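You operate a simulated robot arm through the tools that you are given. There is no shell and no other tool.

You are at the controls of a simulated two-armed robot. One attempt, no reset.

JOB
Wind the yellow ribbon back and take the grey spool out.
Fine: all of it back on the yellow spool; brake off to wind and on again after; small guide lever back to the black dish; grey spool in the orange tray.

Only the result counts: the job must be done as asked and must still hold three seconds after the hand-in. Knocking over, shifting, dropping, spilling or breaking anything else fails it.

ROBOT AND FRAMES
Two 7-joint arms with two-finger parallel grippers on one trunk that stands fixed in place. Base frame: the origin is at the foot of the trunk, x ahead of it, y to its left, z up. Units: mm, degrees, N and s.
The left shoulder is at [60, 144, 983], the right one opposite. With the tool pointing down near the work surface each hand reaches from about 320 to 740 mm from the base axis, measured 20 degrees to its own side. Payload 1.57 kg a hand.
The TCP of each hand is the grasp point between the finger pads, 30 mm short of the fingertips. In the tool frame z runs along the fingers and y along their closing line. Largest opening 110 mm; finger width 24, thickness 12; the body of the gripper, 48 by 112 mm, starts 78 mm behind the TCP.
Orientation is that of the tool frame in the base frame, as [roll, pitch, yaw] about the fixed x, y, z axes, in that order (R = Rz(yaw) Ry(pitch) Rx(roll)). With the fingers straight down and closing along the base's y, the tool's x points along the base's -x, its y along +y and its z along -z.

CONTROLS
- The arms move only by the tool drive_tool. It takes "left_motion", "right_motion" or both (then of equal length, played together; a hand with none holds still); each is a list of rows, each an object (a shift or turn left out is 0, a gripper value left out holds the last) with "offset": the shift along the tool's x, y, z in units of 300 mm (1.0 is 300 mm), a list of three; "dr": the turn, a rotation vector about the tool's x, y, z in units of 90 degrees (1.0 is 90 degrees), a list of three; "fingers": the gripper command, from -1 (shut) to 1 (fully open), values between in proportion. In form: [{"offset": [tx, ty, tz], "dr": [rx, ry, rz], "fingers": fingers}, ...]. A call has 1 to 20 rows; each row is the pose to reach, as a shift and turn from the pose commanded when the call began, along the tool's axes at that moment. A call with a number of a shift or a turn outside -1 to 1 is refused whole. Rows are played at 5 a second. More than 50 mm and 8.6 degrees between two rows, or a gripper value outside its range, and nothing of the call is played. Where a pose cannot be reached the arm comes as near as it can. A force on the tool above 40 N (or 10 N above the force at the start of the call, whichever is more), or a blocked arm, ends the call early, and 0.2 s more pass. The fingers move at their own pace (about 45 mm/s each) and stop on an object; they squeeze with about 36 N. The grip force told is the motor's: it shows also when the fingers shut on nothing. Time passes only in rows, and 0.2 s behind the last, so rows that repeat a pose let the fingers close. It gives the time, the measured TCP pose, the force on the tool (base axes), the opening and the grip force at its end, in the units of the frame above (readings bear some noise), with the torque about the TCP (base axes, N m) and any sound that the robot's microphone picked up.
- Cameras (640 x 400 px; columns grow to the right, rows downward): "scene" is now at [49.8, -8.3, 1588.6]; the picture's right is [0.08, -1.00, 0.00], its down [-0.73, -0.06, -0.68] and it looks along [0.68, 0.06, -0.73] (base axes); focal length 339 px, centre (320, 200). "left" rides on the left gripper at [70, -16, -141] in its tool frame; the picture's right is [0.23, 0.97, 0.00], its down [-0.86, 0.20, -0.48] and it looks along [-0.47, 0.11, 0.88] (tool axes); focal length 222 px, centre (320, 200). "right" rides on the right gripper at [70, 16, -142] in its tool frame; the picture's right is [-0.23, 0.97, 0.00], its down [-0.86, -0.20, -0.48] and it looks along [-0.47, -0.11, 0.88] (tool axes); focal length 222 px, centre (320, 200). There is no depth. A picture from a camera that has moved, and an enlarged one, comes with that camera's place and axes in the base frame and with its lens. The place of the scene camera against the robot may be out by one fixed shift of up to 18 mm in any direction.
- capture(camera): a new picture of that camera. It takes no simulated time.
- slide_trunk(by): slides the trunk up (or, below 0, down) by that many mm; the arms and the scene camera ride with it, the base frame stays. It gives what a move gives, with no picture.
- aim_head(pan, tilt): turns the head with the scene camera to pan (to the left, within 86 degrees either way) and tilt (down, from -29 to 69), counted from straight ahead of the robot. It gives what a move gives.
- close_up(camera, box): a new picture of the part [left, top, right, bottom] of that camera's present view, enlarged. It takes no simulated time.
- sign_off(): hands the job in; it is judged then, once.

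Places have to be worked out from the pictures, the camera data and where the tool is seen. Open the grippers and draw the arms clear of the work before you hand the job in, unless the task says otherwise.

The tools are called after ">>>" by a JSON object that holds its "api" and its "payload". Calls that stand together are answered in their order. drive_tool: Moves the arms, as the interface text tells. Its arguments: {"type":"object","properties":{"left_motion":{"type":"array","items":{"type":"object","properties":{"offset":{"type":"array","items":{"type":"number"}},"dr":{"type":"array","items":{"type":"number"}},"fingers":{"type":"number"}}}},"right_motion":{"type":"array","items":{"type":"object","properties":{"offset":{"type":"array","items":{"type":"number"}},"dr":{"type":"array","items":{"type":"number"}},"fingers":{"type":"number"}}}}},"required":[]} The other tools are called the same way: slide_trunk (by) slides the trunk up or down; aim_head (pan, tilt) turns the head that bears the scene camera; capture (camera) takes a picture; close_up (camera, box) takes an enlarged picture of a part of a camera's view; sign_off () hands the job in.

At the start:

```text
t: 0.0
left_tool_pos: [483.4, 322.3, 1151.8]
left_ee_rot: [-179.9, 0.0, -180.0]
left_contact_force: [-0.1, 0.2, -0.7]
left_moment: [-0.01, -0.03, 0.01]
left_opening: 110.1
left_finger_force: 0.1
right_tool_pos: [461.4, -182.7, 1136.8]
right_ee_rot: [180.0, 0.2, -179.7]
right_contact_force: [-0.2, -0.1, 0.7]
right_moment: [-0.03, 0.03, 0.0]
right_opening: 110.1
right_finger_force: 0.1
trunk travel left (down, up): [-582.0, 8.0]
head pan, tilt: [4.6, 46.8]
```

scene: 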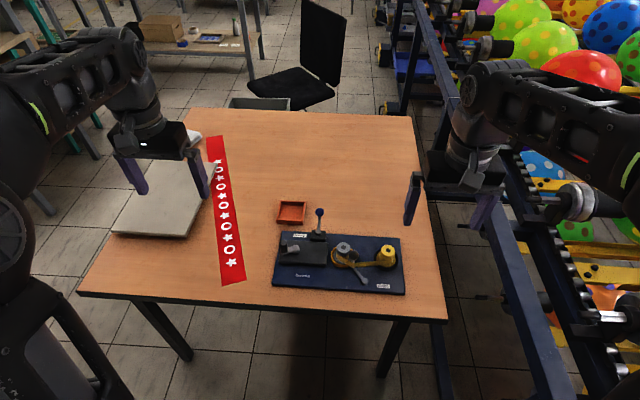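
right: 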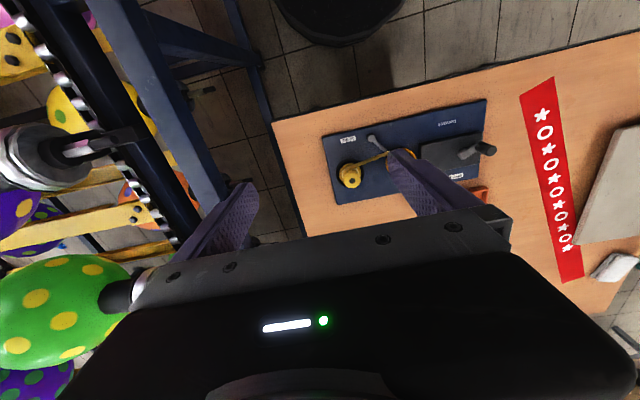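
left: 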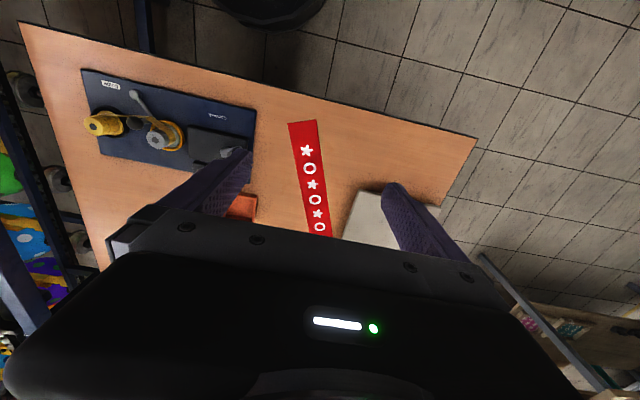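

I begin by looking closely at the device on the table to understand its parts.

>>> {"api": "close_up", "payload": {"camera": "scene", "box": [260, 190, 420, 300]}}

>>> {"api": "close_up", "payload": {"camera": "right", "box": [310, 80, 510, 220]}}

>>> {"api": "close_up", "payload": {"camera": "left", "box": [70, 60, 270, 190]}}

```text
3.64 times, centred on (340, 245) of scene
camera zoom: at [49.8, -8.3, 1588.6], right [0.08, -1.0, 0.0], down [-0.73, -0.06, -0.68], along [0.68, 0.06, -0.73], focal length 1231 px, centre (247, 36)
```

zoom: 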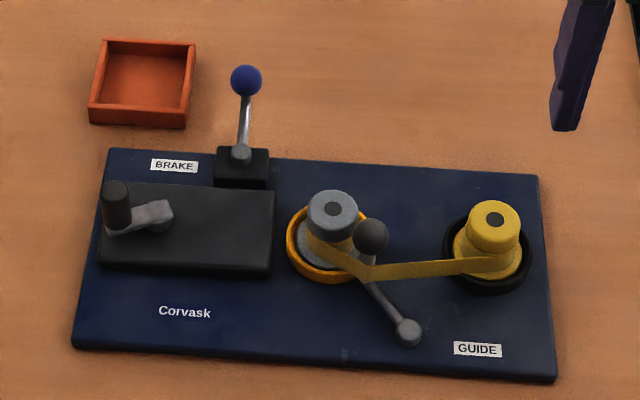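

```text
2.86 times, centred on (410, 150) of right
camera zoom: at [391.9, -167.3, 1278.3], right [0.23, 0.97, 0.0], down [0.85, -0.2, 0.48], along [0.47, -0.11, -0.88], focal length 635 px, centre (63, 343)
```

zoom: 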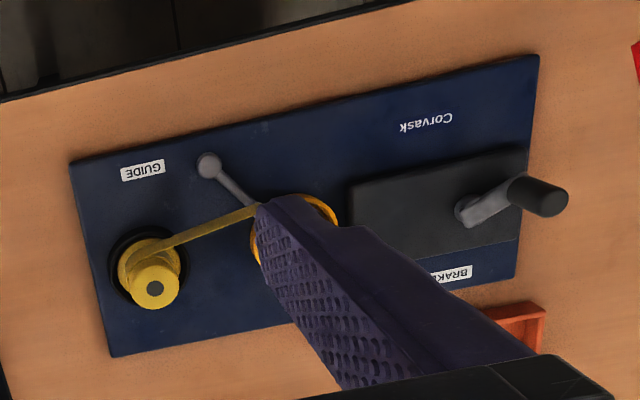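

```text
3.08 times, centred on (170, 125) of left
camera zoom: at [413.9, 308.4, 1293.0], right [-0.23, 0.97, 0.0], down [0.85, 0.2, 0.48], along [0.47, 0.11, -0.88], focal length 684 px, centre (782, 431)
```

zoom: 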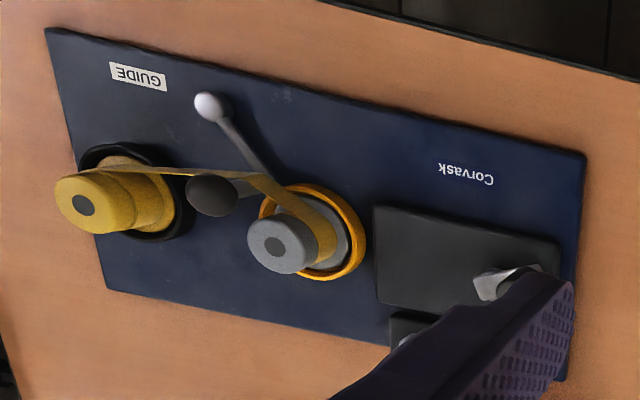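

The device has a crank (left, on a dark box), a blue-knobbed brake lever, a grey spool on the amber dish, a yellow spool on the black dish, and a guide lever with a black knob. I zoom in further on each part.

>>> {"api": "close_up", "payload": {"camera": "scene", "box": [325, 230, 405, 280]}}

>>> {"api": "close_up", "payload": {"camera": "scene", "box": [270, 195, 350, 275]}}

>>> {"api": "close_up", "payload": {"camera": "left", "box": [75, 80, 195, 155]}}

>>> {"api": "close_up", "payload": {"camera": "right", "box": [410, 90, 510, 210]}}

```text
8.00 times, centred on (365, 255) of scene
camera zoom: at [49.8, -8.3, 1588.6], right [0.08, -1.0, 0.0], down [-0.73, -0.06, -0.68], along [0.68, 0.06, -0.73], focal length 2709 px, centre (-40, -240)
```

zoom: 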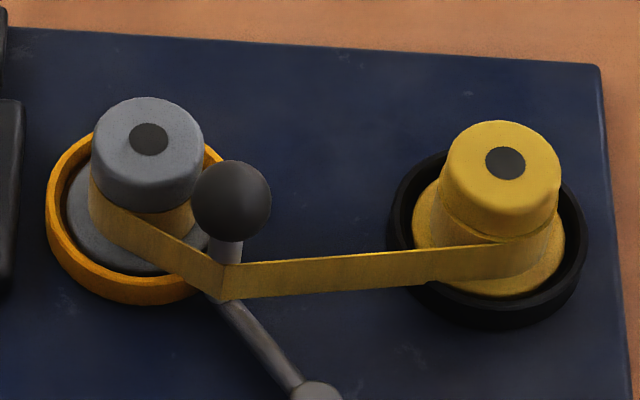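

```text
5.00 times, centred on (310, 235) of scene
camera zoom: at [49.8, -8.3, 1588.6], right [0.08, -1.0, 0.0], down [-0.73, -0.06, -0.68], along [0.68, 0.06, -0.73], focal length 1693 px, centre (370, 25)
```

zoom: 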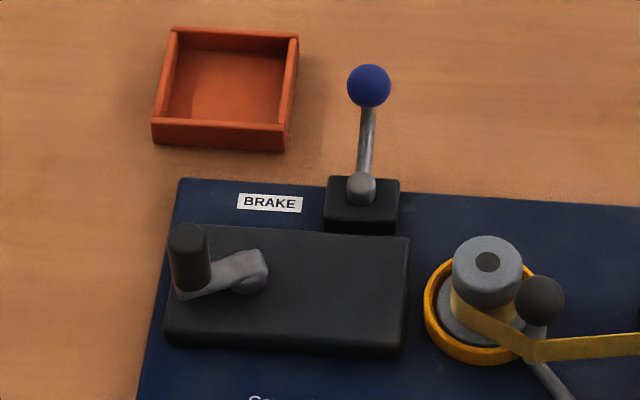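

```text
5.33 times, centred on (135, 118) of left
camera zoom: at [413.9, 308.4, 1293.0], right [-0.23, 0.97, 0.0], down [0.85, 0.2, 0.48], along [0.47, 0.11, -0.88], focal length 1185 px, centre (1307, 640)
```

zoom: 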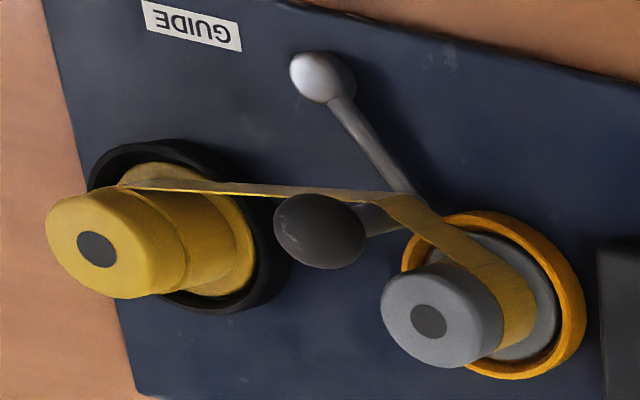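

```text
3.33 times, centred on (460, 150) of right
camera zoom: at [391.9, -167.3, 1278.3], right [0.23, 0.97, 0.0], down [0.85, -0.2, 0.48], along [0.47, -0.11, -0.88], focal length 740 px, centre (-147, 367)
```

zoom: 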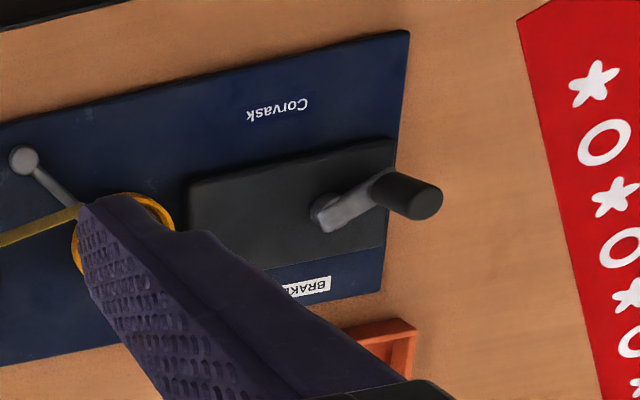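

The crank hub is at roughly (614, 122, 774), the spool tops at (610, -15/-141, 804), the board top at z≈748 and the tray at around (777, 160). I lower both hands for better views and close the fingers so they block less.

>>> {"api": "drive_tool", "payload": {"left_motion": [{"offset": [-0.08, -0.03, 0.13], "fingers": -1}, {"offset": [-0.16, -0.06, 0.26], "fingers": -1}, {"offset": [-0.24, -0.09, 0.39], "fingers": -1}, {"offset": [-0.32, -0.12, 0.52], "fingers": -1}, {"offset": [-0.4, -0.15, 0.6], "fingers": -1}, {"offset": [-0.43, -0.17, 0.66], "fingers": -1}], "right_motion": [{"offset": [-0.08, -0.05, 0.1], "fingers": -1}, {"offset": [-0.16, -0.1, 0.2], "fingers": -1}, {"offset": [-0.24, -0.15, 0.3], "fingers": -1}, {"offset": [-0.32, -0.2, 0.4], "fingers": -1}, {"offset": [-0.4, -0.25, 0.5], "fingers": -1}, {"offset": [-0.45, -0.28, 0.58], "fingers": -1}]}}

```text
t: 1.4
left_tool_pos: [612.2, 271.4, 951.6]
left_ee_rot: [179.9, -0.1, -179.9]
left_contact_force: [0.6, 0.2, -0.6]
left_moment: [-0.01, -0.02, 0.01]
left_opening: 0.0
left_finger_force: 7.7
right_tool_pos: [599.0, -262.8, 963.3]
right_ee_rot: [-180.0, 0.1, -179.9]
right_contact_force: [0.7, -0.2, -0.3]
right_moment: [0.05, -0.01, -0.02]
right_opening: 0.3
right_finger_force: 7.7
trunk travel left (down, up): [-582.0, 8.0]
head pan, tilt: [4.6, 46.8]
```

Both hands arrived as planned; I now take pictures from all cameras.

>>> {"api": "capture", "payload": {"camera": "scene"}}

>>> {"api": "capture", "payload": {"camera": "left"}}

>>> {"api": "capture", "payload": {"camera": "right"}}

```text
taken
camera scene: at [50.8, -8.6, 1588.6], right [0.08, -1.0, 0.0], down [-0.73, -0.06, -0.68], along [0.68, 0.06, -0.73], focal length 339 px, centre (320, 200)
```

scene: 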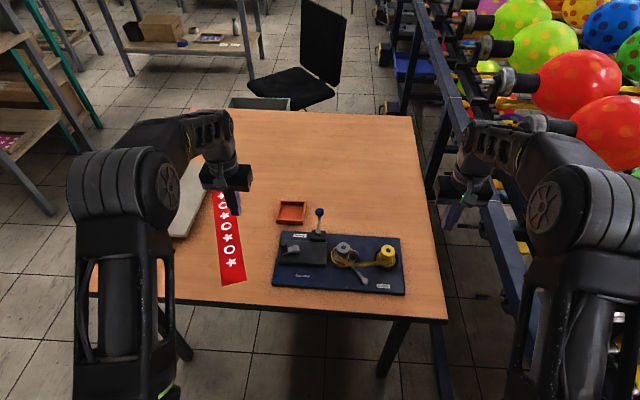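

```text
taken
camera left: at [542.4, 255.3, 1093.7], right [-0.23, 0.97, 0.0], down [0.86, 0.2, 0.48], along [0.47, 0.11, -0.88], focal length 222 px, centre (320, 200)
```

left: 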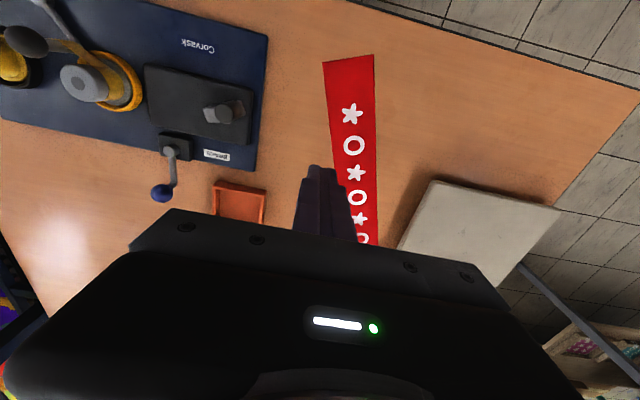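

```text
taken
camera right: at [529.7, -248.2, 1104.5], right [0.23, 0.97, 0.0], down [0.85, -0.2, 0.48], along [0.47, -0.11, -0.88], focal length 222 px, centre (320, 200)
```

right: 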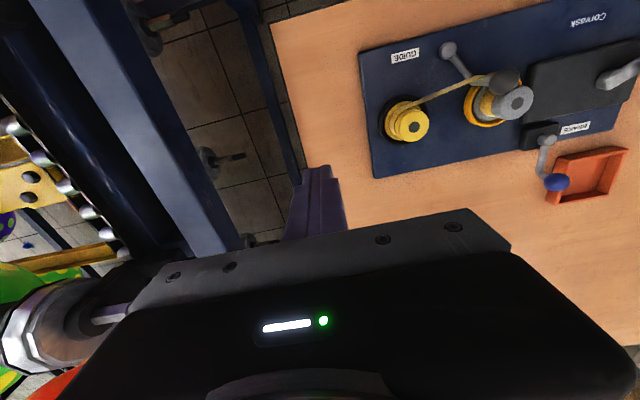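

Both hand cameras now see the whole board. I zoom in for accurate stereo measurements.

>>> {"api": "close_up", "payload": {"camera": "left", "box": [130, 60, 290, 240]}}

>>> {"api": "close_up", "payload": {"camera": "right", "box": [370, 30, 550, 150]}}

>>> {"api": "close_up", "payload": {"camera": "right", "box": [500, 30, 640, 220]}}

>>> {"api": "close_up", "payload": {"camera": "left", "box": [0, 0, 160, 130]}}

>>> {"api": "close_up", "payload": {"camera": "scene", "box": [265, 190, 415, 300]}}

```text
2.22 times, centred on (210, 150) of left
camera zoom: at [542.4, 255.3, 1093.7], right [-0.23, 0.97, 0.0], down [0.86, 0.2, 0.48], along [0.47, 0.11, -0.88], focal length 494 px, centre (564, 311)
```

zoom: 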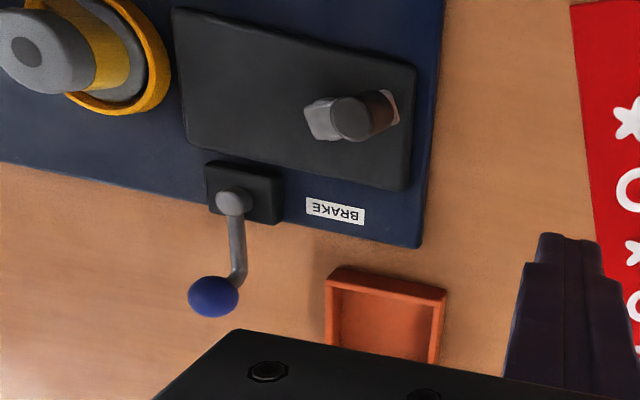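

```text
3.33 times, centred on (460, 90) of right
camera zoom: at [529.7, -248.2, 1104.5], right [0.23, 0.97, 0.0], down [0.85, -0.2, 0.48], along [0.47, -0.11, -0.88], focal length 740 px, centre (-147, 567)
```

zoom: 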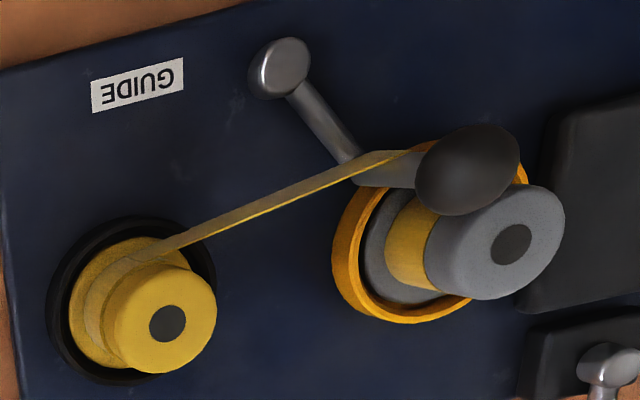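

```text
2.11 times, centred on (570, 125) of right
camera zoom: at [529.7, -248.2, 1104.5], right [0.23, 0.97, 0.0], down [0.85, -0.2, 0.48], along [0.47, -0.11, -0.88], focal length 468 px, centre (-206, 358)
```

zoom: 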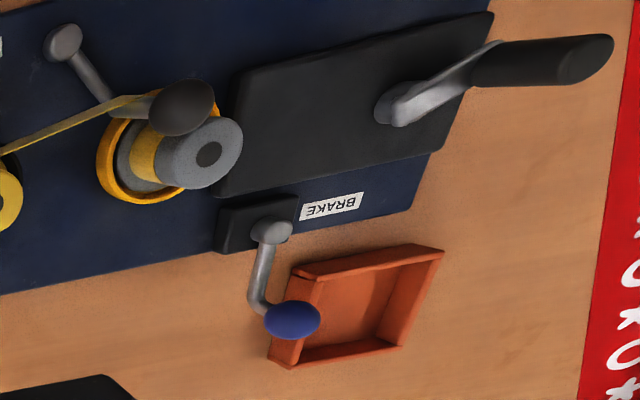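

```text
3.08 times, centred on (80, 65) of left
camera zoom: at [542.4, 255.3, 1093.7], right [-0.23, 0.97, 0.0], down [0.86, 0.2, 0.48], along [0.47, 0.11, -0.88], focal length 684 px, centre (1058, 615)
```

zoom: 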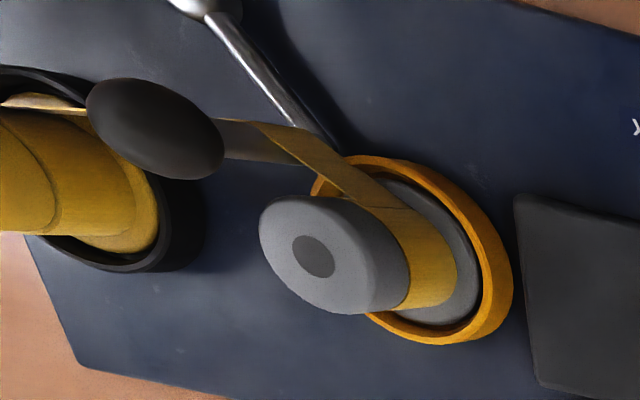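

```text
3.64 times, centred on (340, 245) of scene
camera zoom: at [50.8, -8.6, 1588.6], right [0.08, -1.0, 0.0], down [-0.73, -0.06, -0.68], along [0.68, 0.06, -0.73], focal length 1231 px, centre (247, 36)
```

zoom: 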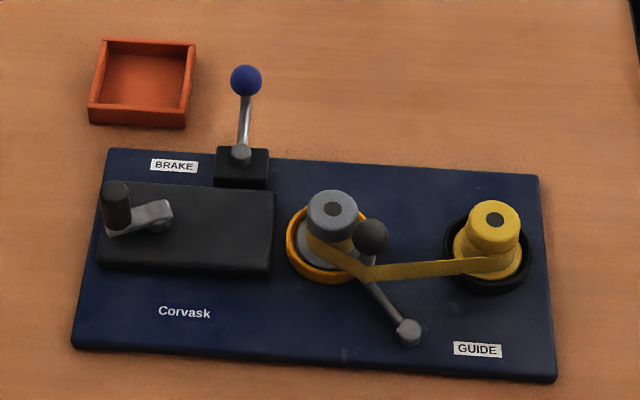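

Stereo gives these positions:
- Brake pivot at (681, 62, 772), with its knob at (739, 63, 803). It looks like a horizontal swinging arm.
- Guide knob at (578, -44, 817), with its pivot at (535, -76).
- Crank hub at (617, 119, 770), with its handle at (601, 157) and its top at z≈822.
- Grey spool at (610, -15), with its top at z≈805.

I move the left hand above the brake knob to test reach.

>>> {"api": "drive_tool", "payload": {"left_motion": [{"offset": [-0.07, -0.11, 0.02], "fingers": -0.1}, {"offset": [-0.14, -0.23, 0.05], "fingers": -0.1}, {"offset": [-0.21, -0.35, 0.08], "fingers": -0.1}, {"offset": [-0.28, -0.47, 0.11], "fingers": -0.1}, {"offset": [-0.35, -0.59, 0.14], "fingers": -0.1}, {"offset": [-0.41, -0.695, 0.17], "fingers": -0.1}, {"offset": [-0.41, -0.695, 0.17], "fingers": -0.1}]}}

```text
t: 3.0
left_tool_pos: [692.2, 76.7, 912.0]
left_ee_rot: [-179.9, 0.1, -179.8]
left_contact_force: [0.8, 0.7, 0.3]
left_moment: [-0.03, -0.03, 0.02]
left_opening: 49.5
left_finger_force: 0.0
left hand out of reach, approached as far as the arm can: row 5, 6, 7
right_tool_pos: [597.0, -262.1, 963.1]
right_ee_rot: [180.0, 0.1, 180.0]
right_contact_force: [0.5, 0.2, -0.6]
right_moment: [-0.05, -0.04, 0.01]
right_opening: 0.2
right_finger_force: 21.2
trunk travel left (down, up): [-582.0, 8.0]
head pan, tilt: [4.6, 46.8]
```

Tool-down the knob is out of reach; the arm stopped at x≈692. I tilt the left tool forward 30° in place to gain reach.

>>> {"api": "drive_tool", "payload": {"left_motion": [{"offset": [0, 0, 0], "dr": [0, -0.085, 0]}, {"offset": [0, 0, 0], "dr": [0, -0.17, 0]}, {"offset": [0, 0, 0], "dr": [0, -0.25, 0]}, {"offset": [0, 0, 0], "dr": [0, -0.333, 0]}, {"offset": [0, 0, 0], "dr": [0, -0.333, 0]}]}}

```text
t: 4.2
left_tool_pos: [696.1, 79.3, 911.8]
left_ee_rot: [180.0, 30.1, -179.9]
left_contact_force: [0.3, -0.9, 0.9]
left_moment: [0.0, -0.02, 0.04]
left_opening: 49.7
left_finger_force: 0.0
right_tool_pos: [597.4, -262.1, 963.0]
right_ee_rot: [-180.0, 0.0, -179.9]
right_contact_force: [0.3, -0.5, -0.2]
right_moment: [0.02, -0.01, 0.03]
right_opening: 0.2
right_finger_force: 22.0
trunk travel left (down, up): [-582.0, 8.0]
head pan, tilt: [4.6, 46.8]
```

The tilt worked (pitch 30°, fingers pointing forward). I move to a pre-grasp point about 60 mm short of the knob along the tool axis.

>>> {"api": "drive_tool", "payload": {"left_motion": [{"offset": [0.03, -0.027, 0.087]}, {"offset": [0.058, -0.053, 0.174]}, {"offset": [0.058, -0.053, 0.174]}]}}

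>>> {"api": "capture", "payload": {"camera": "left"}}

>>> {"api": "close_up", "payload": {"camera": "scene", "box": [250, 160, 410, 260]}}

>>> {"api": "capture", "payload": {"camera": "right"}}

```text
t: 5.0
left_tool_pos: [706.7, 64.6, 854.0]
left_ee_rot: [-179.9, 30.0, -179.9]
left_contact_force: [0.5, 0.6, 1.5]
left_moment: [0.03, -0.02, 0.05]
left_opening: 49.2
left_finger_force: 0.2
right_tool_pos: [597.6, -262.5, 963.1]
right_ee_rot: [-179.9, 0.1, -179.9]
right_contact_force: [0.9, 0.2, 0.5]
right_moment: [0.0, 0.02, 0.01]
right_opening: 0.0
right_finger_force: 21.2
trunk travel left (down, up): [-582.0, 8.0]
head pan, tilt: [4.6, 46.8]
```

```text
taken
camera left: at [576.1, 49.2, 943.0], right [-0.2, 0.97, -0.11], down [0.5, 0.2, 0.84], along [0.84, 0.11, -0.53], focal length 222 px, centre (320, 200)
```

left: 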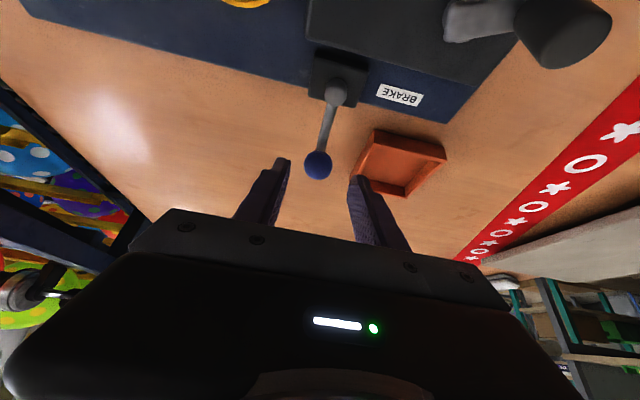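

```text
4.00 times, centred on (330, 210) of scene
camera zoom: at [49.7, -8.3, 1588.6], right [0.08, -1.0, 0.0], down [-0.73, -0.06, -0.68], along [0.68, 0.06, -0.73], focal length 1354 px, centre (280, 160)
```

zoom: 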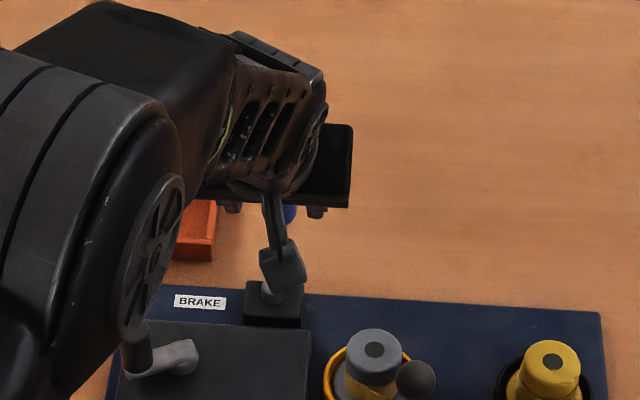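

```text
taken
camera right: at [528.7, -247.8, 1105.3], right [0.23, 0.97, 0.0], down [0.85, -0.2, 0.48], along [0.47, -0.11, -0.88], focal length 222 px, centre (320, 200)
```

right: 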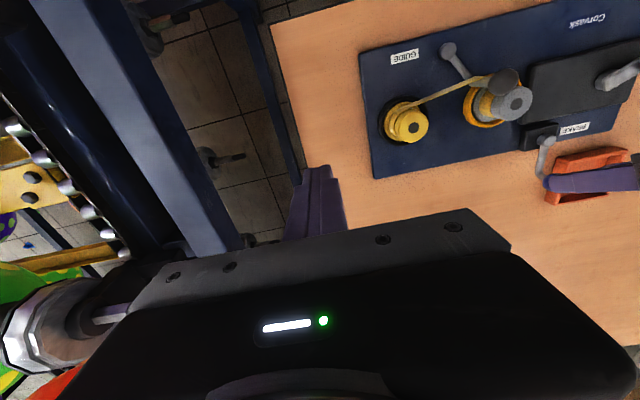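

The knob is centred between the open fingers. I advance 60 mm along the tool axis so it sits at the TCP, then narrow the fingers into a loose cage.

>>> {"api": "drive_tool", "payload": {"left_motion": [{"offset": [-0.003, -0.003, 0.07]}, {"offset": [-0.006, -0.005, 0.14]}, {"offset": [-0.008, -0.005, 0.195]}, {"offset": [-0.008, -0.005, 0.195], "fingers": -0.45}, {"offset": [-0.008, -0.005, 0.195], "fingers": -0.45}]}}

>>> {"api": "capture", "payload": {"camera": "left"}}

>>> {"api": "close_up", "payload": {"camera": "right", "box": [500, 90, 640, 220]}}

```text
t: 6.2
left_tool_pos: [740.3, 62.8, 806.2]
left_ee_rot: [180.0, 30.0, -179.9]
left_contact_force: [-0.2, 0.3, 0.4]
left_moment: [0.0, -0.03, 0.0]
left_opening: 29.9
left_finger_force: 0.2
right_tool_pos: [598.9, -263.0, 963.5]
right_ee_rot: [-180.0, 0.0, -179.8]
right_contact_force: [0.1, -0.7, 0.1]
right_moment: [0.03, 0.02, -0.03]
right_opening: 0.0
right_finger_force: 21.1
trunk travel left (down, up): [-582.0, 8.0]
head pan, tilt: [4.6, 46.8]
```

```text
taken
camera left: at [609.7, 47.1, 894.2], right [-0.2, 0.97, -0.11], down [0.5, 0.2, 0.84], along [0.84, 0.11, -0.53], focal length 222 px, centre (320, 200)
```

left: 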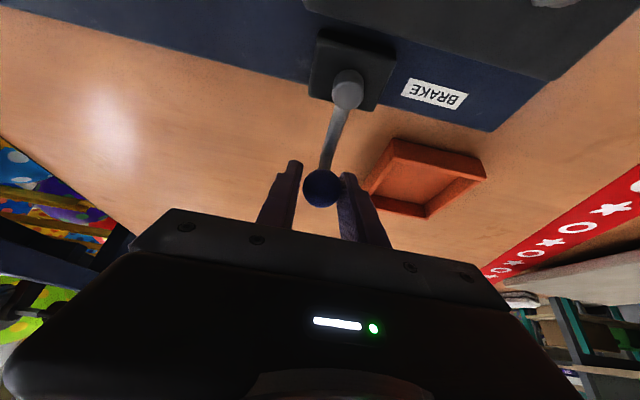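

```text
3.08 times, centred on (570, 155) of right
camera zoom: at [528.9, -247.9, 1105.1], right [0.23, 0.97, 0.0], down [0.85, -0.2, 0.48], along [0.47, -0.11, -0.88], focal length 684 px, centre (-449, 338)
```

zoom: 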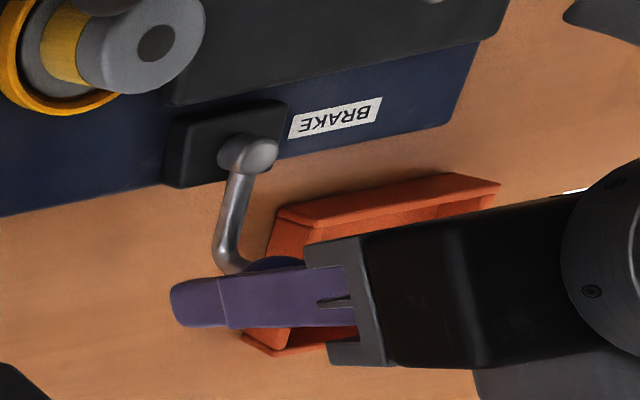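

The knob is caged by the fingers (opening 30 mm). I probe gently toward -y by 12 mm and watch the force.

>>> {"api": "drive_tool", "payload": {"left_motion": [{"offset": [0, -0.013, 0]}, {"offset": [0, -0.026, 0]}, {"offset": [0.001, -0.04, 0]}, {"offset": [0.001, -0.04, 0]}]}}

>>> {"api": "close_up", "payload": {"camera": "left", "box": [220, 20, 480, 260]}}

```text
t: 7.2
left_tool_pos: [737.8, 51.7, 807.9]
left_ee_rot: [180.0, 30.0, -179.9]
left_contact_force: [-0.1, 0.3, 1.0]
left_moment: [0.01, -0.03, 0.02]
left_opening: 30.3
left_finger_force: 0.1
right_tool_pos: [597.1, -263.3, 963.3]
right_ee_rot: [-179.9, -0.1, -179.9]
right_contact_force: [-0.2, -0.2, -1.5]
right_moment: [0.02, -0.01, 0.01]
right_opening: 0.4
right_finger_force: 21.6
trunk travel left (down, up): [-582.0, 8.0]
head pan, tilt: [4.6, 46.8]
```

```text
1.67 times, centred on (350, 140) of left
camera zoom: at [608.1, 35.3, 894.8], right [-0.2, 0.97, -0.11], down [0.5, 0.2, 0.84], along [0.84, 0.11, -0.53], focal length 370 px, centre (270, 300)
```

zoom: 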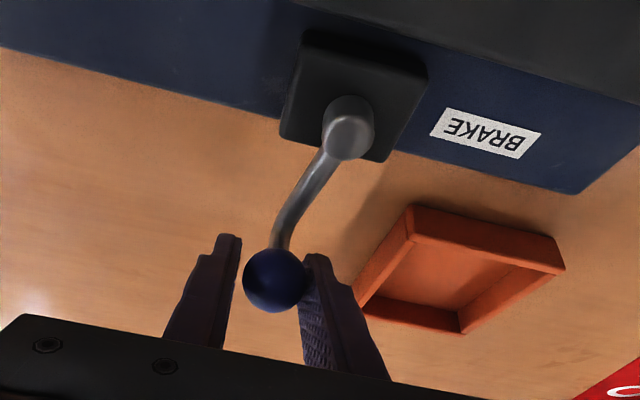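

The lever swings freely toward -y with almost no force. I check whether the starting position was an end stop by moving back and slightly beyond in +y.

>>> {"api": "drive_tool", "payload": {"left_motion": [{"offset": [0, 0.02, 0]}, {"offset": [0, 0.04, 0]}, {"offset": [0, 0.053, 0]}, {"offset": [0, 0.066, 0]}, {"offset": [0, 0.066, 0]}]}}

>>> {"api": "close_up", "payload": {"camera": "left", "box": [220, 20, 480, 260]}}

```text
t: 8.4
left_tool_pos: [738.0, 69.3, 806.8]
left_ee_rot: [-180.0, 30.0, -180.0]
left_contact_force: [-0.7, -8.2, -2.8]
left_moment: [0.0, 0.0, 0.03]
left_opening: 37.9
left_finger_force: 3.9
right_tool_pos: [598.0, -263.8, 963.0]
right_ee_rot: [179.9, -0.1, 180.0]
right_contact_force: [-0.9, -0.7, -0.1]
right_moment: [0.01, -0.01, 0.02]
right_opening: 0.0
right_finger_force: 21.4
trunk travel left (down, up): [-582.0, 8.0]
head pan, tilt: [4.6, 46.8]
```

```text
1.67 times, centred on (350, 140) of left
camera zoom: at [607.6, 53.3, 894.9], right [-0.2, 0.97, -0.11], down [0.5, 0.2, 0.84], along [0.84, 0.11, -0.53], focal length 370 px, centre (270, 300)
```

zoom: 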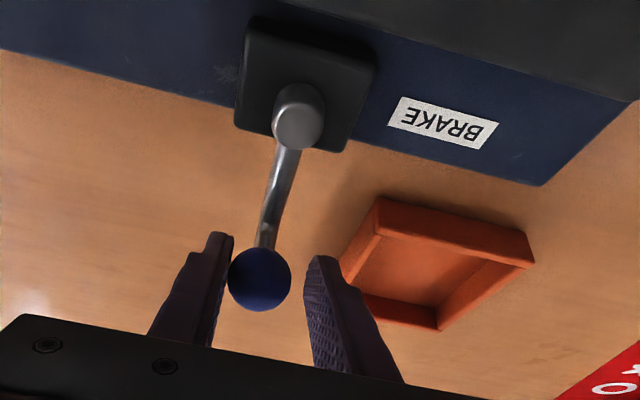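

The lever stops at its starting angle in +y, so that is the brake-on end stop and off lies toward -y. I swing it along its arc about (681, 62), turning the hand with it, first through 24°.

>>> {"api": "drive_tool", "payload": {"left_motion": [{"offset": [-0.001, -0.028, 0.001], "fingers": -0.45}, {"offset": [0, -0.055, 0], "dr": [0.0444, 0, 0.077]}, {"offset": [0.005, -0.082, -0.003], "dr": [0.0889, 0, 0.154]}, {"offset": [0.013, -0.107, -0.0075], "dr": [0.1333, 0, 0.2309]}, {"offset": [0.013, -0.107, -0.0075], "dr": [0.1333, 0, 0.2309]}]}}

>>> {"api": "close_up", "payload": {"camera": "left", "box": [220, 20, 480, 260]}}

>>> {"api": "close_up", "payload": {"camera": "right", "box": [480, 70, 640, 220]}}

```text
t: 9.6
left_tool_pos: [734.4, 38.5, 806.4]
left_ee_rot: [180.0, 30.0, 156.0]
left_contact_force: [-0.1, -0.5, 0.7]
left_moment: [-0.02, -0.01, 0.03]
left_opening: 30.4
left_finger_force: 0.1
right_tool_pos: [597.4, -262.6, 963.0]
right_ee_rot: [-179.8, 0.1, -180.0]
right_contact_force: [0.0, 0.1, 0.6]
right_moment: [0.03, 0.04, 0.0]
right_opening: 0.0
right_finger_force: 21.4
trunk travel left (down, up): [-582.0, 8.0]
head pan, tilt: [4.6, 46.8]
```

```text
1.67 times, centred on (350, 140) of left
camera zoom: at [608.2, 77.9, 895.0], right [0.22, 0.97, -0.11], down [0.54, -0.02, 0.84], along [0.81, -0.24, -0.53], focal length 370 px, centre (270, 300)
```

zoom: 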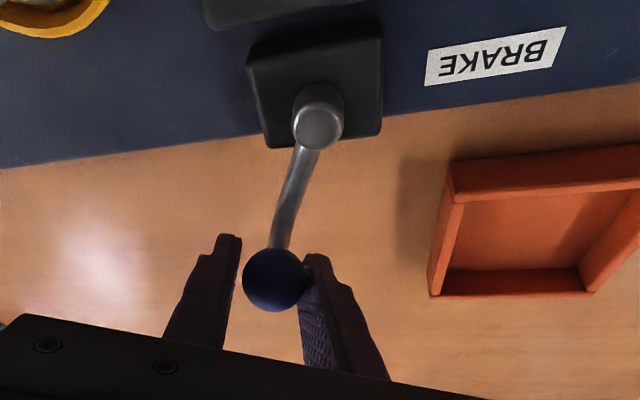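

```text
2.67 times, centred on (560, 145) of right
camera zoom: at [528.8, -248.2, 1105.1], right [0.23, 0.97, 0.0], down [0.85, -0.2, 0.48], along [0.47, -0.11, -0.88], focal length 592 px, centre (-320, 347)
```

zoom: 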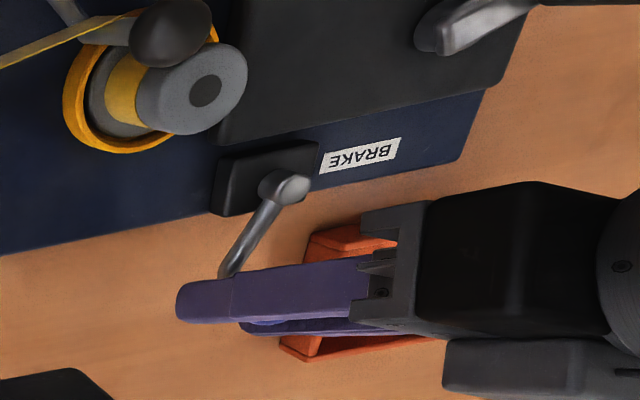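

The lever follows with no resistance; it's now about 24° off. I continue another 24° along the arc.

>>> {"api": "drive_tool", "payload": {"left_motion": [{"offset": [0.0017, -0.027, -0.001], "dr": [0.0444, 0, 0.077]}, {"offset": [0.0064, -0.0533, -0.0037], "dr": [0.0889, 0, 0.154]}, {"offset": [0.0144, -0.0787, -0.0083], "dr": [0.1333, 0, 0.2309]}, {"offset": [0.0144, -0.0787, -0.0083], "dr": [0.1333, 0, 0.2309]}]}}

>>> {"api": "close_up", "payload": {"camera": "left", "box": [220, 20, 480, 260]}}

>>> {"api": "close_up", "payload": {"camera": "right", "box": [480, 70, 640, 220]}}

```text
t: 10.6
left_tool_pos: [721.7, 19.5, 808.6]
left_ee_rot: [-179.9, 30.0, 132.0]
left_contact_force: [2.4, 3.1, 0.7]
left_moment: [0.05, 0.02, 0.01]
left_opening: 33.5
left_finger_force: 1.6
right_tool_pos: [597.4, -261.4, 963.5]
right_ee_rot: [-180.0, 0.1, 180.0]
right_contact_force: [0.3, -0.2, -0.7]
right_moment: [0.0, 0.0, 0.02]
right_opening: 0.3
right_finger_force: 21.3
trunk travel left (down, up): [-582.0, 8.0]
head pan, tilt: [4.6, 46.8]
```

```text
1.67 times, centred on (350, 140) of left
camera zoom: at [621.8, 106.6, 895.5], right [0.59, 0.8, -0.11], down [0.48, -0.24, 0.84], along [0.65, -0.55, -0.53], focal length 370 px, centre (270, 300)
```

zoom: 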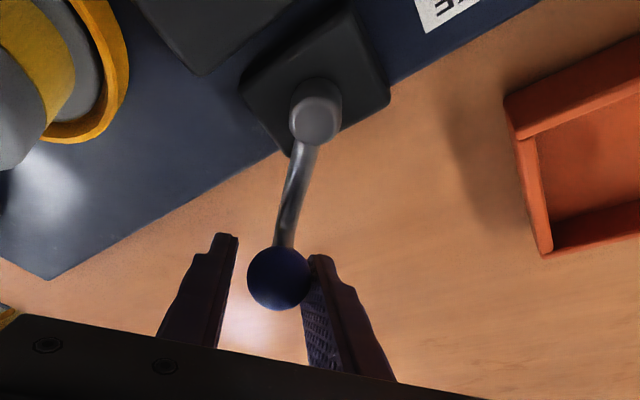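

```text
2.67 times, centred on (560, 145) of right
camera zoom: at [529.0, -247.5, 1105.2], right [0.23, 0.97, 0.0], down [0.85, -0.2, 0.48], along [0.47, -0.11, -0.88], focal length 592 px, centre (-320, 347)
```

zoom: 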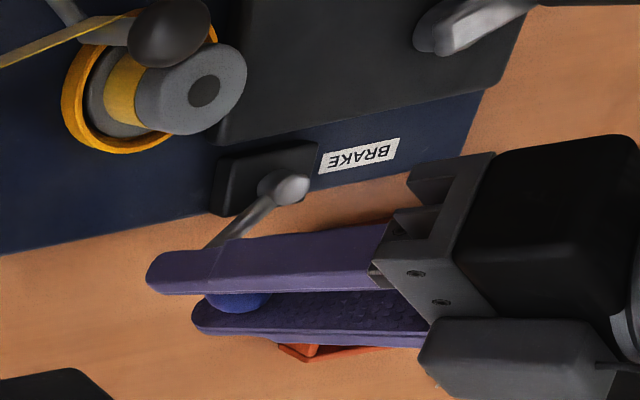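

The finger started yielding (opening 33.5, about 4 N), so the lever has met its off stop at about 45°. I open the fingers and back out along the tool axis.

>>> {"api": "drive_tool", "payload": {"left_motion": [{"offset": [0, 0.004, 0], "fingers": 0.0}, {"offset": [0, 0.004, 0], "fingers": 0.0}, {"offset": [0, 0, -0.1], "fingers": 0.0}, {"offset": [0, 0, -0.22], "fingers": 0.0}, {"offset": [0, 0, -0.34], "fingers": 0.0}]}}

>>> {"api": "close_up", "payload": {"camera": "left", "box": [180, 0, 500, 220]}}

>>> {"api": "close_up", "payload": {"camera": "right", "box": [440, 40, 640, 220]}}

```text
t: 11.8
left_tool_pos: [684.5, 57.9, 897.6]
left_ee_rot: [-179.9, 30.0, 132.1]
left_contact_force: [-0.4, 0.4, 0.4]
left_moment: [0.01, 0.0, -0.02]
left_opening: 55.3
left_finger_force: 0.1
right_tool_pos: [596.4, -262.8, 964.4]
right_ee_rot: [179.9, 0.1, -179.9]
right_contact_force: [0.5, 0.6, 0.6]
right_moment: [-0.01, -0.01, -0.01]
right_opening: 0.3
right_finger_force: 21.2
trunk travel left (down, up): [-582.0, 8.0]
head pan, tilt: [4.6, 46.8]
```

```text
1.82 times, centred on (340, 110) of left
camera zoom: at [584.3, 144.9, 985.2], right [0.59, 0.8, -0.11], down [0.48, -0.24, 0.84], along [0.64, -0.55, -0.53], focal length 404 px, centre (284, 364)
```

zoom: 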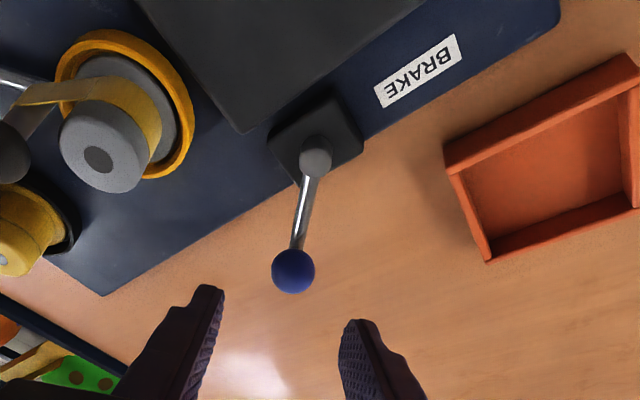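

```text
2.22 times, centred on (540, 130) of right
camera zoom: at [528.1, -247.7, 1105.6], right [0.23, 0.97, 0.0], down [0.85, -0.2, 0.48], along [0.47, -0.11, -0.88], focal length 494 px, centre (-169, 356)
```

zoom: 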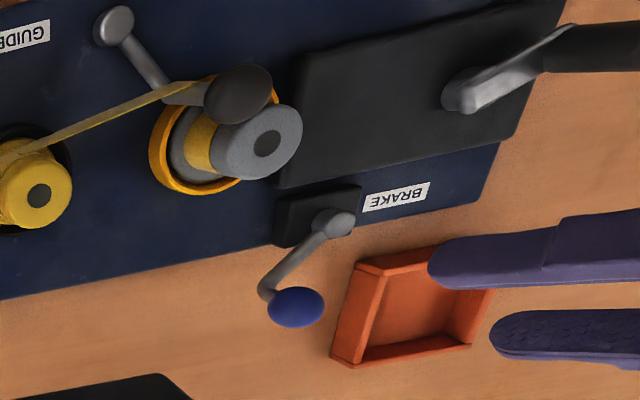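

The knob is now at about (722, 23), 44° from its starting position, so the brake is off. I turn the left hand back to yaw 180 in place, well above the parts.

>>> {"api": "drive_tool", "payload": {"left_motion": [{"offset": [0, 0, -0.02], "dr": [-0.0444, 0, -0.077]}, {"offset": [0, 0, -0.03], "dr": [-0.0889, 0, -0.154]}, {"offset": [0, 0, -0.04], "dr": [-0.1333, 0, -0.2309]}, {"offset": [0, 0, -0.05], "dr": [-0.1778, 0, -0.3079]}, {"offset": [0, 0, -0.06], "dr": [-0.2222, 0, -0.3849]}, {"offset": [0, 0, -0.07], "dr": [-0.2667, 0, -0.4619]}, {"offset": [0, 0, -0.07], "dr": [-0.2667, 0, -0.4619]}]}}

```text
t: 13.4
left_tool_pos: [680.0, 65.9, 914.8]
left_ee_rot: [180.0, 30.1, -179.7]
left_contact_force: [-0.1, 0.4, 0.5]
left_moment: [-0.03, 0.0, 0.01]
left_opening: 55.1
left_finger_force: 0.1
right_tool_pos: [598.3, -261.8, 964.2]
right_ee_rot: [-180.0, 0.1, -180.0]
right_contact_force: [-0.1, -0.2, -1.0]
right_moment: [0.01, 0.02, -0.01]
right_opening: 0.1
right_finger_force: 21.4
trunk travel left (down, up): [-582.0, 8.0]
head pan, tilt: [4.6, 46.8]
```

I untilt the left hand to point straight down while moving above the crank handle at (601, 157).

>>> {"api": "drive_tool", "payload": {"left_motion": [{"offset": [0.061, 0.076, -0.026], "dr": [0, 0.083, 0]}, {"offset": [0.122, 0.152, -0.052], "dr": [0, 0.167, 0]}, {"offset": [0.184, 0.227, -0.077], "dr": [0, 0.25, 0]}, {"offset": [0.245, 0.303, -0.103], "dr": [0, 0.333, 0]}, {"offset": [0.245, 0.303, -0.103], "dr": [0, 0.333, 0]}]}}

>>> {"api": "capture", "payload": {"camera": "left"}}

>>> {"api": "capture", "payload": {"camera": "right"}}

>>> {"api": "close_up", "payload": {"camera": "scene", "box": [250, 180, 410, 300]}}

```text
t: 14.6
left_tool_pos: [602.2, 153.9, 904.5]
left_ee_rot: [-180.0, -0.1, 180.0]
left_contact_force: [-0.6, -0.3, -0.5]
left_moment: [-0.04, -0.02, -0.02]
left_opening: 54.9
left_finger_force: 0.0
right_tool_pos: [597.3, -262.7, 964.4]
right_ee_rot: [-179.9, 0.1, -179.9]
right_contact_force: [0.0, -0.2, -0.2]
right_moment: [-0.01, -0.02, 0.04]
right_opening: 0.1
right_finger_force: 20.8
trunk travel left (down, up): [-582.0, 8.0]
head pan, tilt: [4.6, 46.8]
```

```text
taken
camera left: at [531.6, 138.3, 1045.5], right [-0.23, 0.97, 0.0], down [0.86, 0.2, 0.48], along [0.46, 0.11, -0.88], focal length 222 px, centre (320, 200)
```

left: 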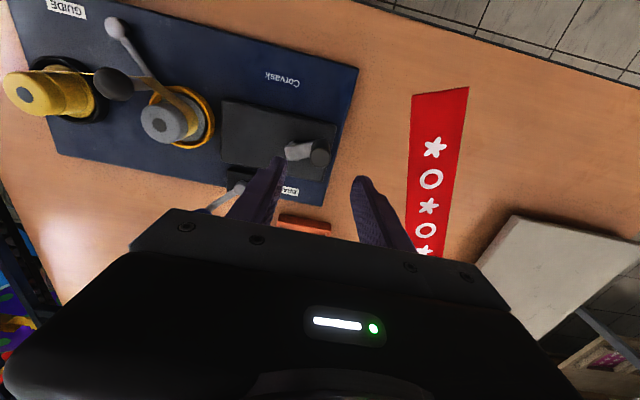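

```text
taken
camera right: at [528.7, -248.2, 1105.2], right [0.23, 0.97, 0.0], down [0.85, -0.2, 0.48], along [0.47, -0.11, -0.88], focal length 222 px, centre (320, 200)
```

right: 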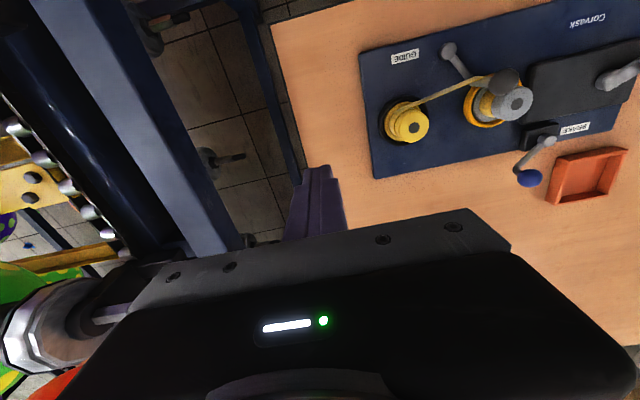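

```text
3.33 times, centred on (330, 240) of scene
camera zoom: at [49.8, -8.7, 1588.6], right [0.08, -1.0, 0.0], down [-0.73, -0.06, -0.68], along [0.68, 0.06, -0.73], focal length 1129 px, centre (287, 67)
```

zoom: 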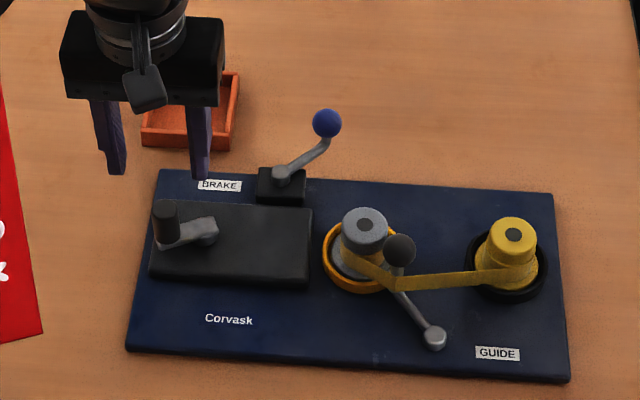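

The handle appears roughly between the fingers below. I zoom in on the left view to refine its position.

>>> {"api": "close_up", "payload": {"camera": "left", "box": [210, 90, 390, 200]}}

>>> {"api": "close_up", "payload": {"camera": "right", "box": [520, 0, 640, 130]}}

```text
3.56 times, centred on (300, 145) of left
camera zoom: at [531.6, 138.3, 1045.5], right [-0.23, 0.97, 0.0], down [0.86, 0.2, 0.48], along [0.46, 0.11, -0.88], focal length 790 px, centre (391, 396)
```

zoom: 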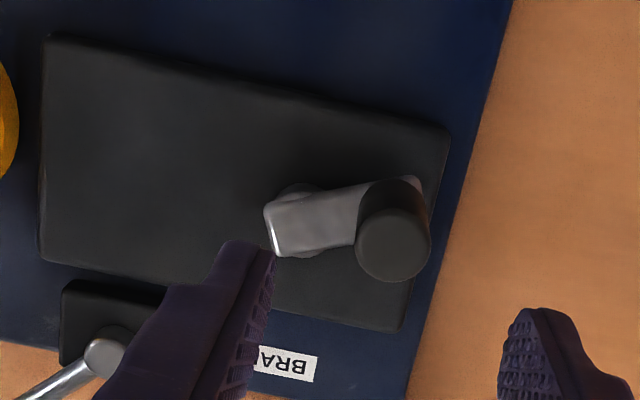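

```text
3.08 times, centred on (580, 65) of right
camera zoom: at [528.7, -248.2, 1105.2], right [0.23, 0.97, 0.0], down [0.85, -0.2, 0.48], along [0.47, -0.11, -0.88], focal length 684 px, centre (-480, 615)
```

zoom: 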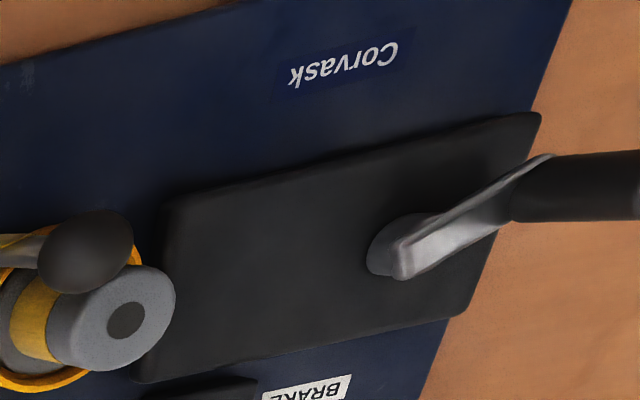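

The handle axis refines to about (602, 155) and the hub to about (617, 125), with a crank radius near 34 mm. I descend over the handle and grip it.

>>> {"api": "drive_tool", "payload": {"left_motion": [{"offset": [0, 0.003, 0.1]}, {"offset": [0, 0.005, 0.2]}, {"offset": [0, 0.005, 0.296]}, {"offset": [0, 0.005, 0.296], "fingers": -0.4}, {"offset": [0, 0.005, 0.296], "fingers": -0.7}, {"offset": [0, 0.005, 0.296], "fingers": -1}, {"offset": [0, 0.005, 0.296], "fingers": -1}]}}

>>> {"api": "close_up", "payload": {"camera": "left", "box": [210, 60, 430, 240]}}

>>> {"api": "close_up", "payload": {"camera": "scene", "box": [250, 180, 410, 300]}}

```text
t: 16.2
left_tool_pos: [601.0, 155.2, 813.7]
left_ee_rot: [-180.0, 0.0, -180.0]
left_contact_force: [1.4, -4.9, 0.9]
left_moment: [0.3, -0.3, -0.04]
left_opening: 22.5
left_finger_force: 29.1
right_tool_pos: [597.0, -262.8, 963.1]
right_ee_rot: [180.0, 0.1, 180.0]
right_contact_force: [0.1, -0.4, 0.5]
right_moment: [0.02, 0.0, 0.01]
right_opening: 0.0
right_finger_force: 21.4
trunk travel left (down, up): [-582.0, 8.0]
head pan, tilt: [4.6, 46.8]
```

```text
2.22 times, centred on (320, 150) of left
camera zoom: at [531.5, 139.7, 955.7], right [-0.23, 0.97, 0.0], down [0.85, 0.2, 0.48], along [0.47, 0.11, -0.88], focal length 494 px, centre (320, 311)
```

zoom: 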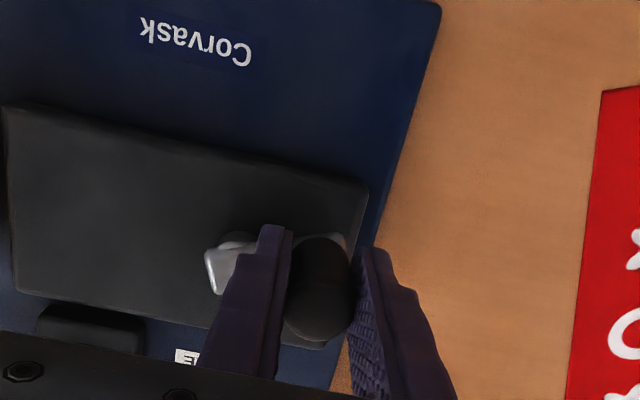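

```text
3.33 times, centred on (330, 240) of scene
camera zoom: at [50.2, -9.0, 1588.5], right [0.08, -1.0, 0.0], down [-0.73, -0.06, -0.68], along [0.68, 0.06, -0.73], focal length 1129 px, centre (287, 67)
```

zoom: 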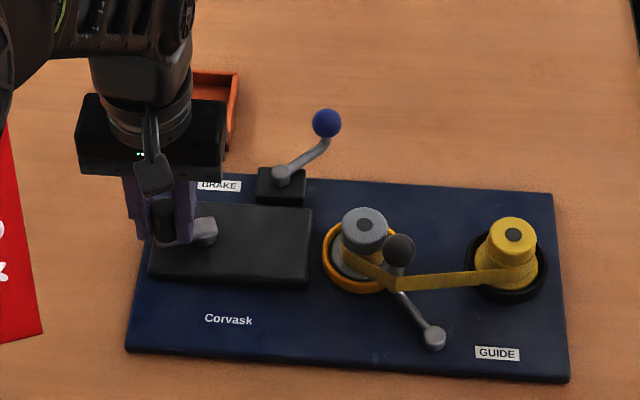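

The handle is firmly gripped (22.5 mm). I try a small counter-clockwise turn of 30° and check the force and the effect.

>>> {"api": "drive_tool", "payload": {"left_motion": [{"offset": [0.0167, -0.0108, 0], "fingers": -1}, {"offset": [0.0312, -0.0243, 0], "fingers": -1}, {"offset": [0.0432, -0.0402, 0], "fingers": -1}, {"offset": [0.0432, -0.0402, 0], "fingers": -1}]}}

>>> {"api": "close_up", "payload": {"camera": "scene", "box": [325, 230, 405, 280]}}

>>> {"api": "close_up", "payload": {"camera": "right", "box": [370, 30, 550, 150]}}

```text
t: 17.2
left_tool_pos: [586.9, 144.3, 813.7]
left_ee_rot: [-180.0, 0.0, -179.9]
left_contact_force: [-1.1, 2.9, -0.6]
left_moment: [-0.43, -0.71, -0.01]
left_opening: 22.3
left_finger_force: 34.9
right_tool_pos: [598.0, -262.5, 961.8]
right_ee_rot: [-180.0, -0.1, -179.9]
right_contact_force: [0.2, 0.7, 0.2]
right_moment: [-0.02, -0.03, 0.02]
right_opening: 0.0
right_finger_force: 21.4
trunk travel left (down, up): [-582.0, 8.0]
head pan, tilt: [4.6, 46.8]
```

```text
8.00 times, centred on (365, 255) of scene
camera zoom: at [50.5, -7.8, 1588.4], right [0.08, -1.0, 0.0], down [-0.73, -0.06, -0.68], along [0.68, 0.06, -0.73], focal length 2709 px, centre (-40, -240)
```

zoom: 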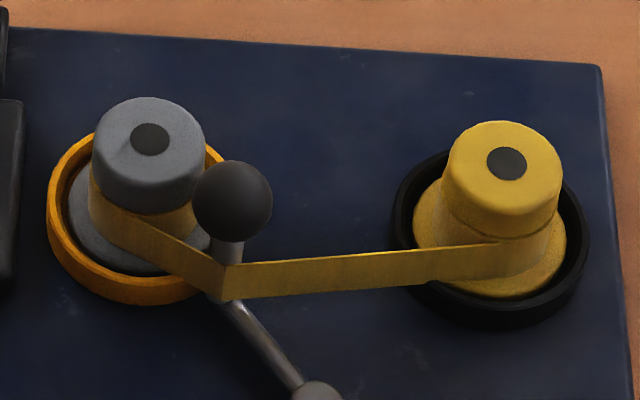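

```text
3.33 times, centred on (460, 90) of right
camera zoom: at [529.2, -247.3, 1104.9], right [0.23, 0.97, 0.0], down [0.86, -0.2, 0.48], along [0.47, -0.11, -0.88], focal length 740 px, centre (-147, 567)
```

zoom: 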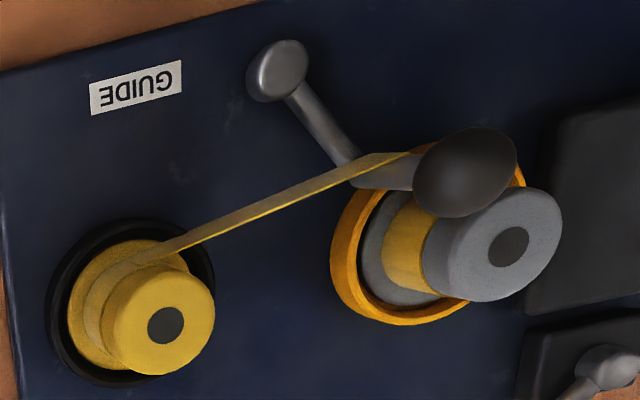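

The crank moves freely. I continue counter-clockwise another 90° with hub (617, 125), r≈34, monitoring the forces to refine the circle.

>>> {"api": "drive_tool", "payload": {"left_motion": [{"offset": [0.0091, -0.0177, 0]}, {"offset": [0.0149, -0.0367, 0]}, {"offset": [0.0174, -0.0564, 0]}, {"offset": [0.0163, -0.0762, 0]}, {"offset": [0.0119, -0.0956, 0]}, {"offset": [0.0042, -0.1139, 0]}, {"offset": [-0.0066, -0.1306, 0]}, {"offset": [-0.0201, -0.1452, 0]}, {"offset": [-0.036, -0.1572, 0]}, {"offset": [-0.036, -0.1572, 0]}]}}

>>> {"api": "close_up", "payload": {"camera": "scene", "box": [250, 180, 410, 300]}}

>>> {"api": "close_up", "payload": {"camera": "right", "box": [370, 30, 550, 150]}}

```text
t: 19.4
left_tool_pos: [596.2, 96.7, 815.2]
left_ee_rot: [179.9, 0.0, 180.0]
left_contact_force: [-2.9, -3.7, 0.0]
left_moment: [-0.35, 0.37, 0.01]
left_opening: 22.2
left_finger_force: 35.4
right_tool_pos: [600.0, -262.4, 962.0]
right_ee_rot: [180.0, 0.1, 180.0]
right_contact_force: [0.3, -0.2, 0.1]
right_moment: [-0.02, -0.02, 0.03]
right_opening: 0.1
right_finger_force: 21.9
trunk travel left (down, up): [-582.0, 8.0]
head pan, tilt: [4.6, 46.8]
```

```text
3.33 times, centred on (330, 240) of scene
camera zoom: at [52.4, -8.6, 1588.4], right [0.08, -1.0, 0.0], down [-0.73, -0.06, -0.68], along [0.68, 0.06, -0.73], focal length 1129 px, centre (287, 67)
```

zoom: 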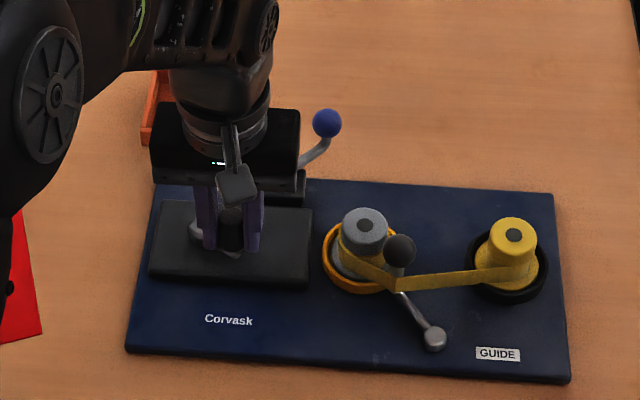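

```text
3.33 times, centred on (460, 90) of right
camera zoom: at [530.4, -248.1, 1104.2], right [0.23, 0.97, 0.0], down [0.86, -0.2, 0.48], along [0.47, -0.11, -0.88], focal length 740 px, centre (-147, 567)
```

zoom: 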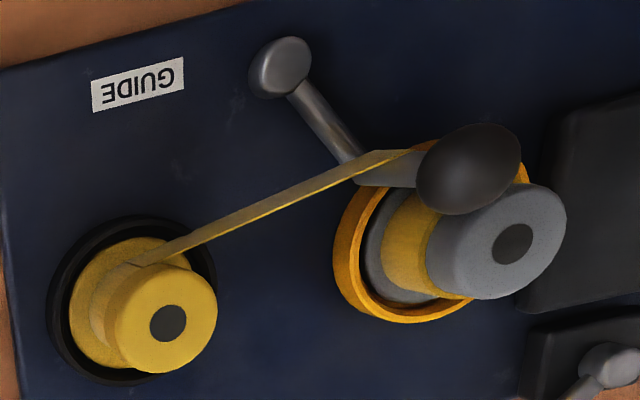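

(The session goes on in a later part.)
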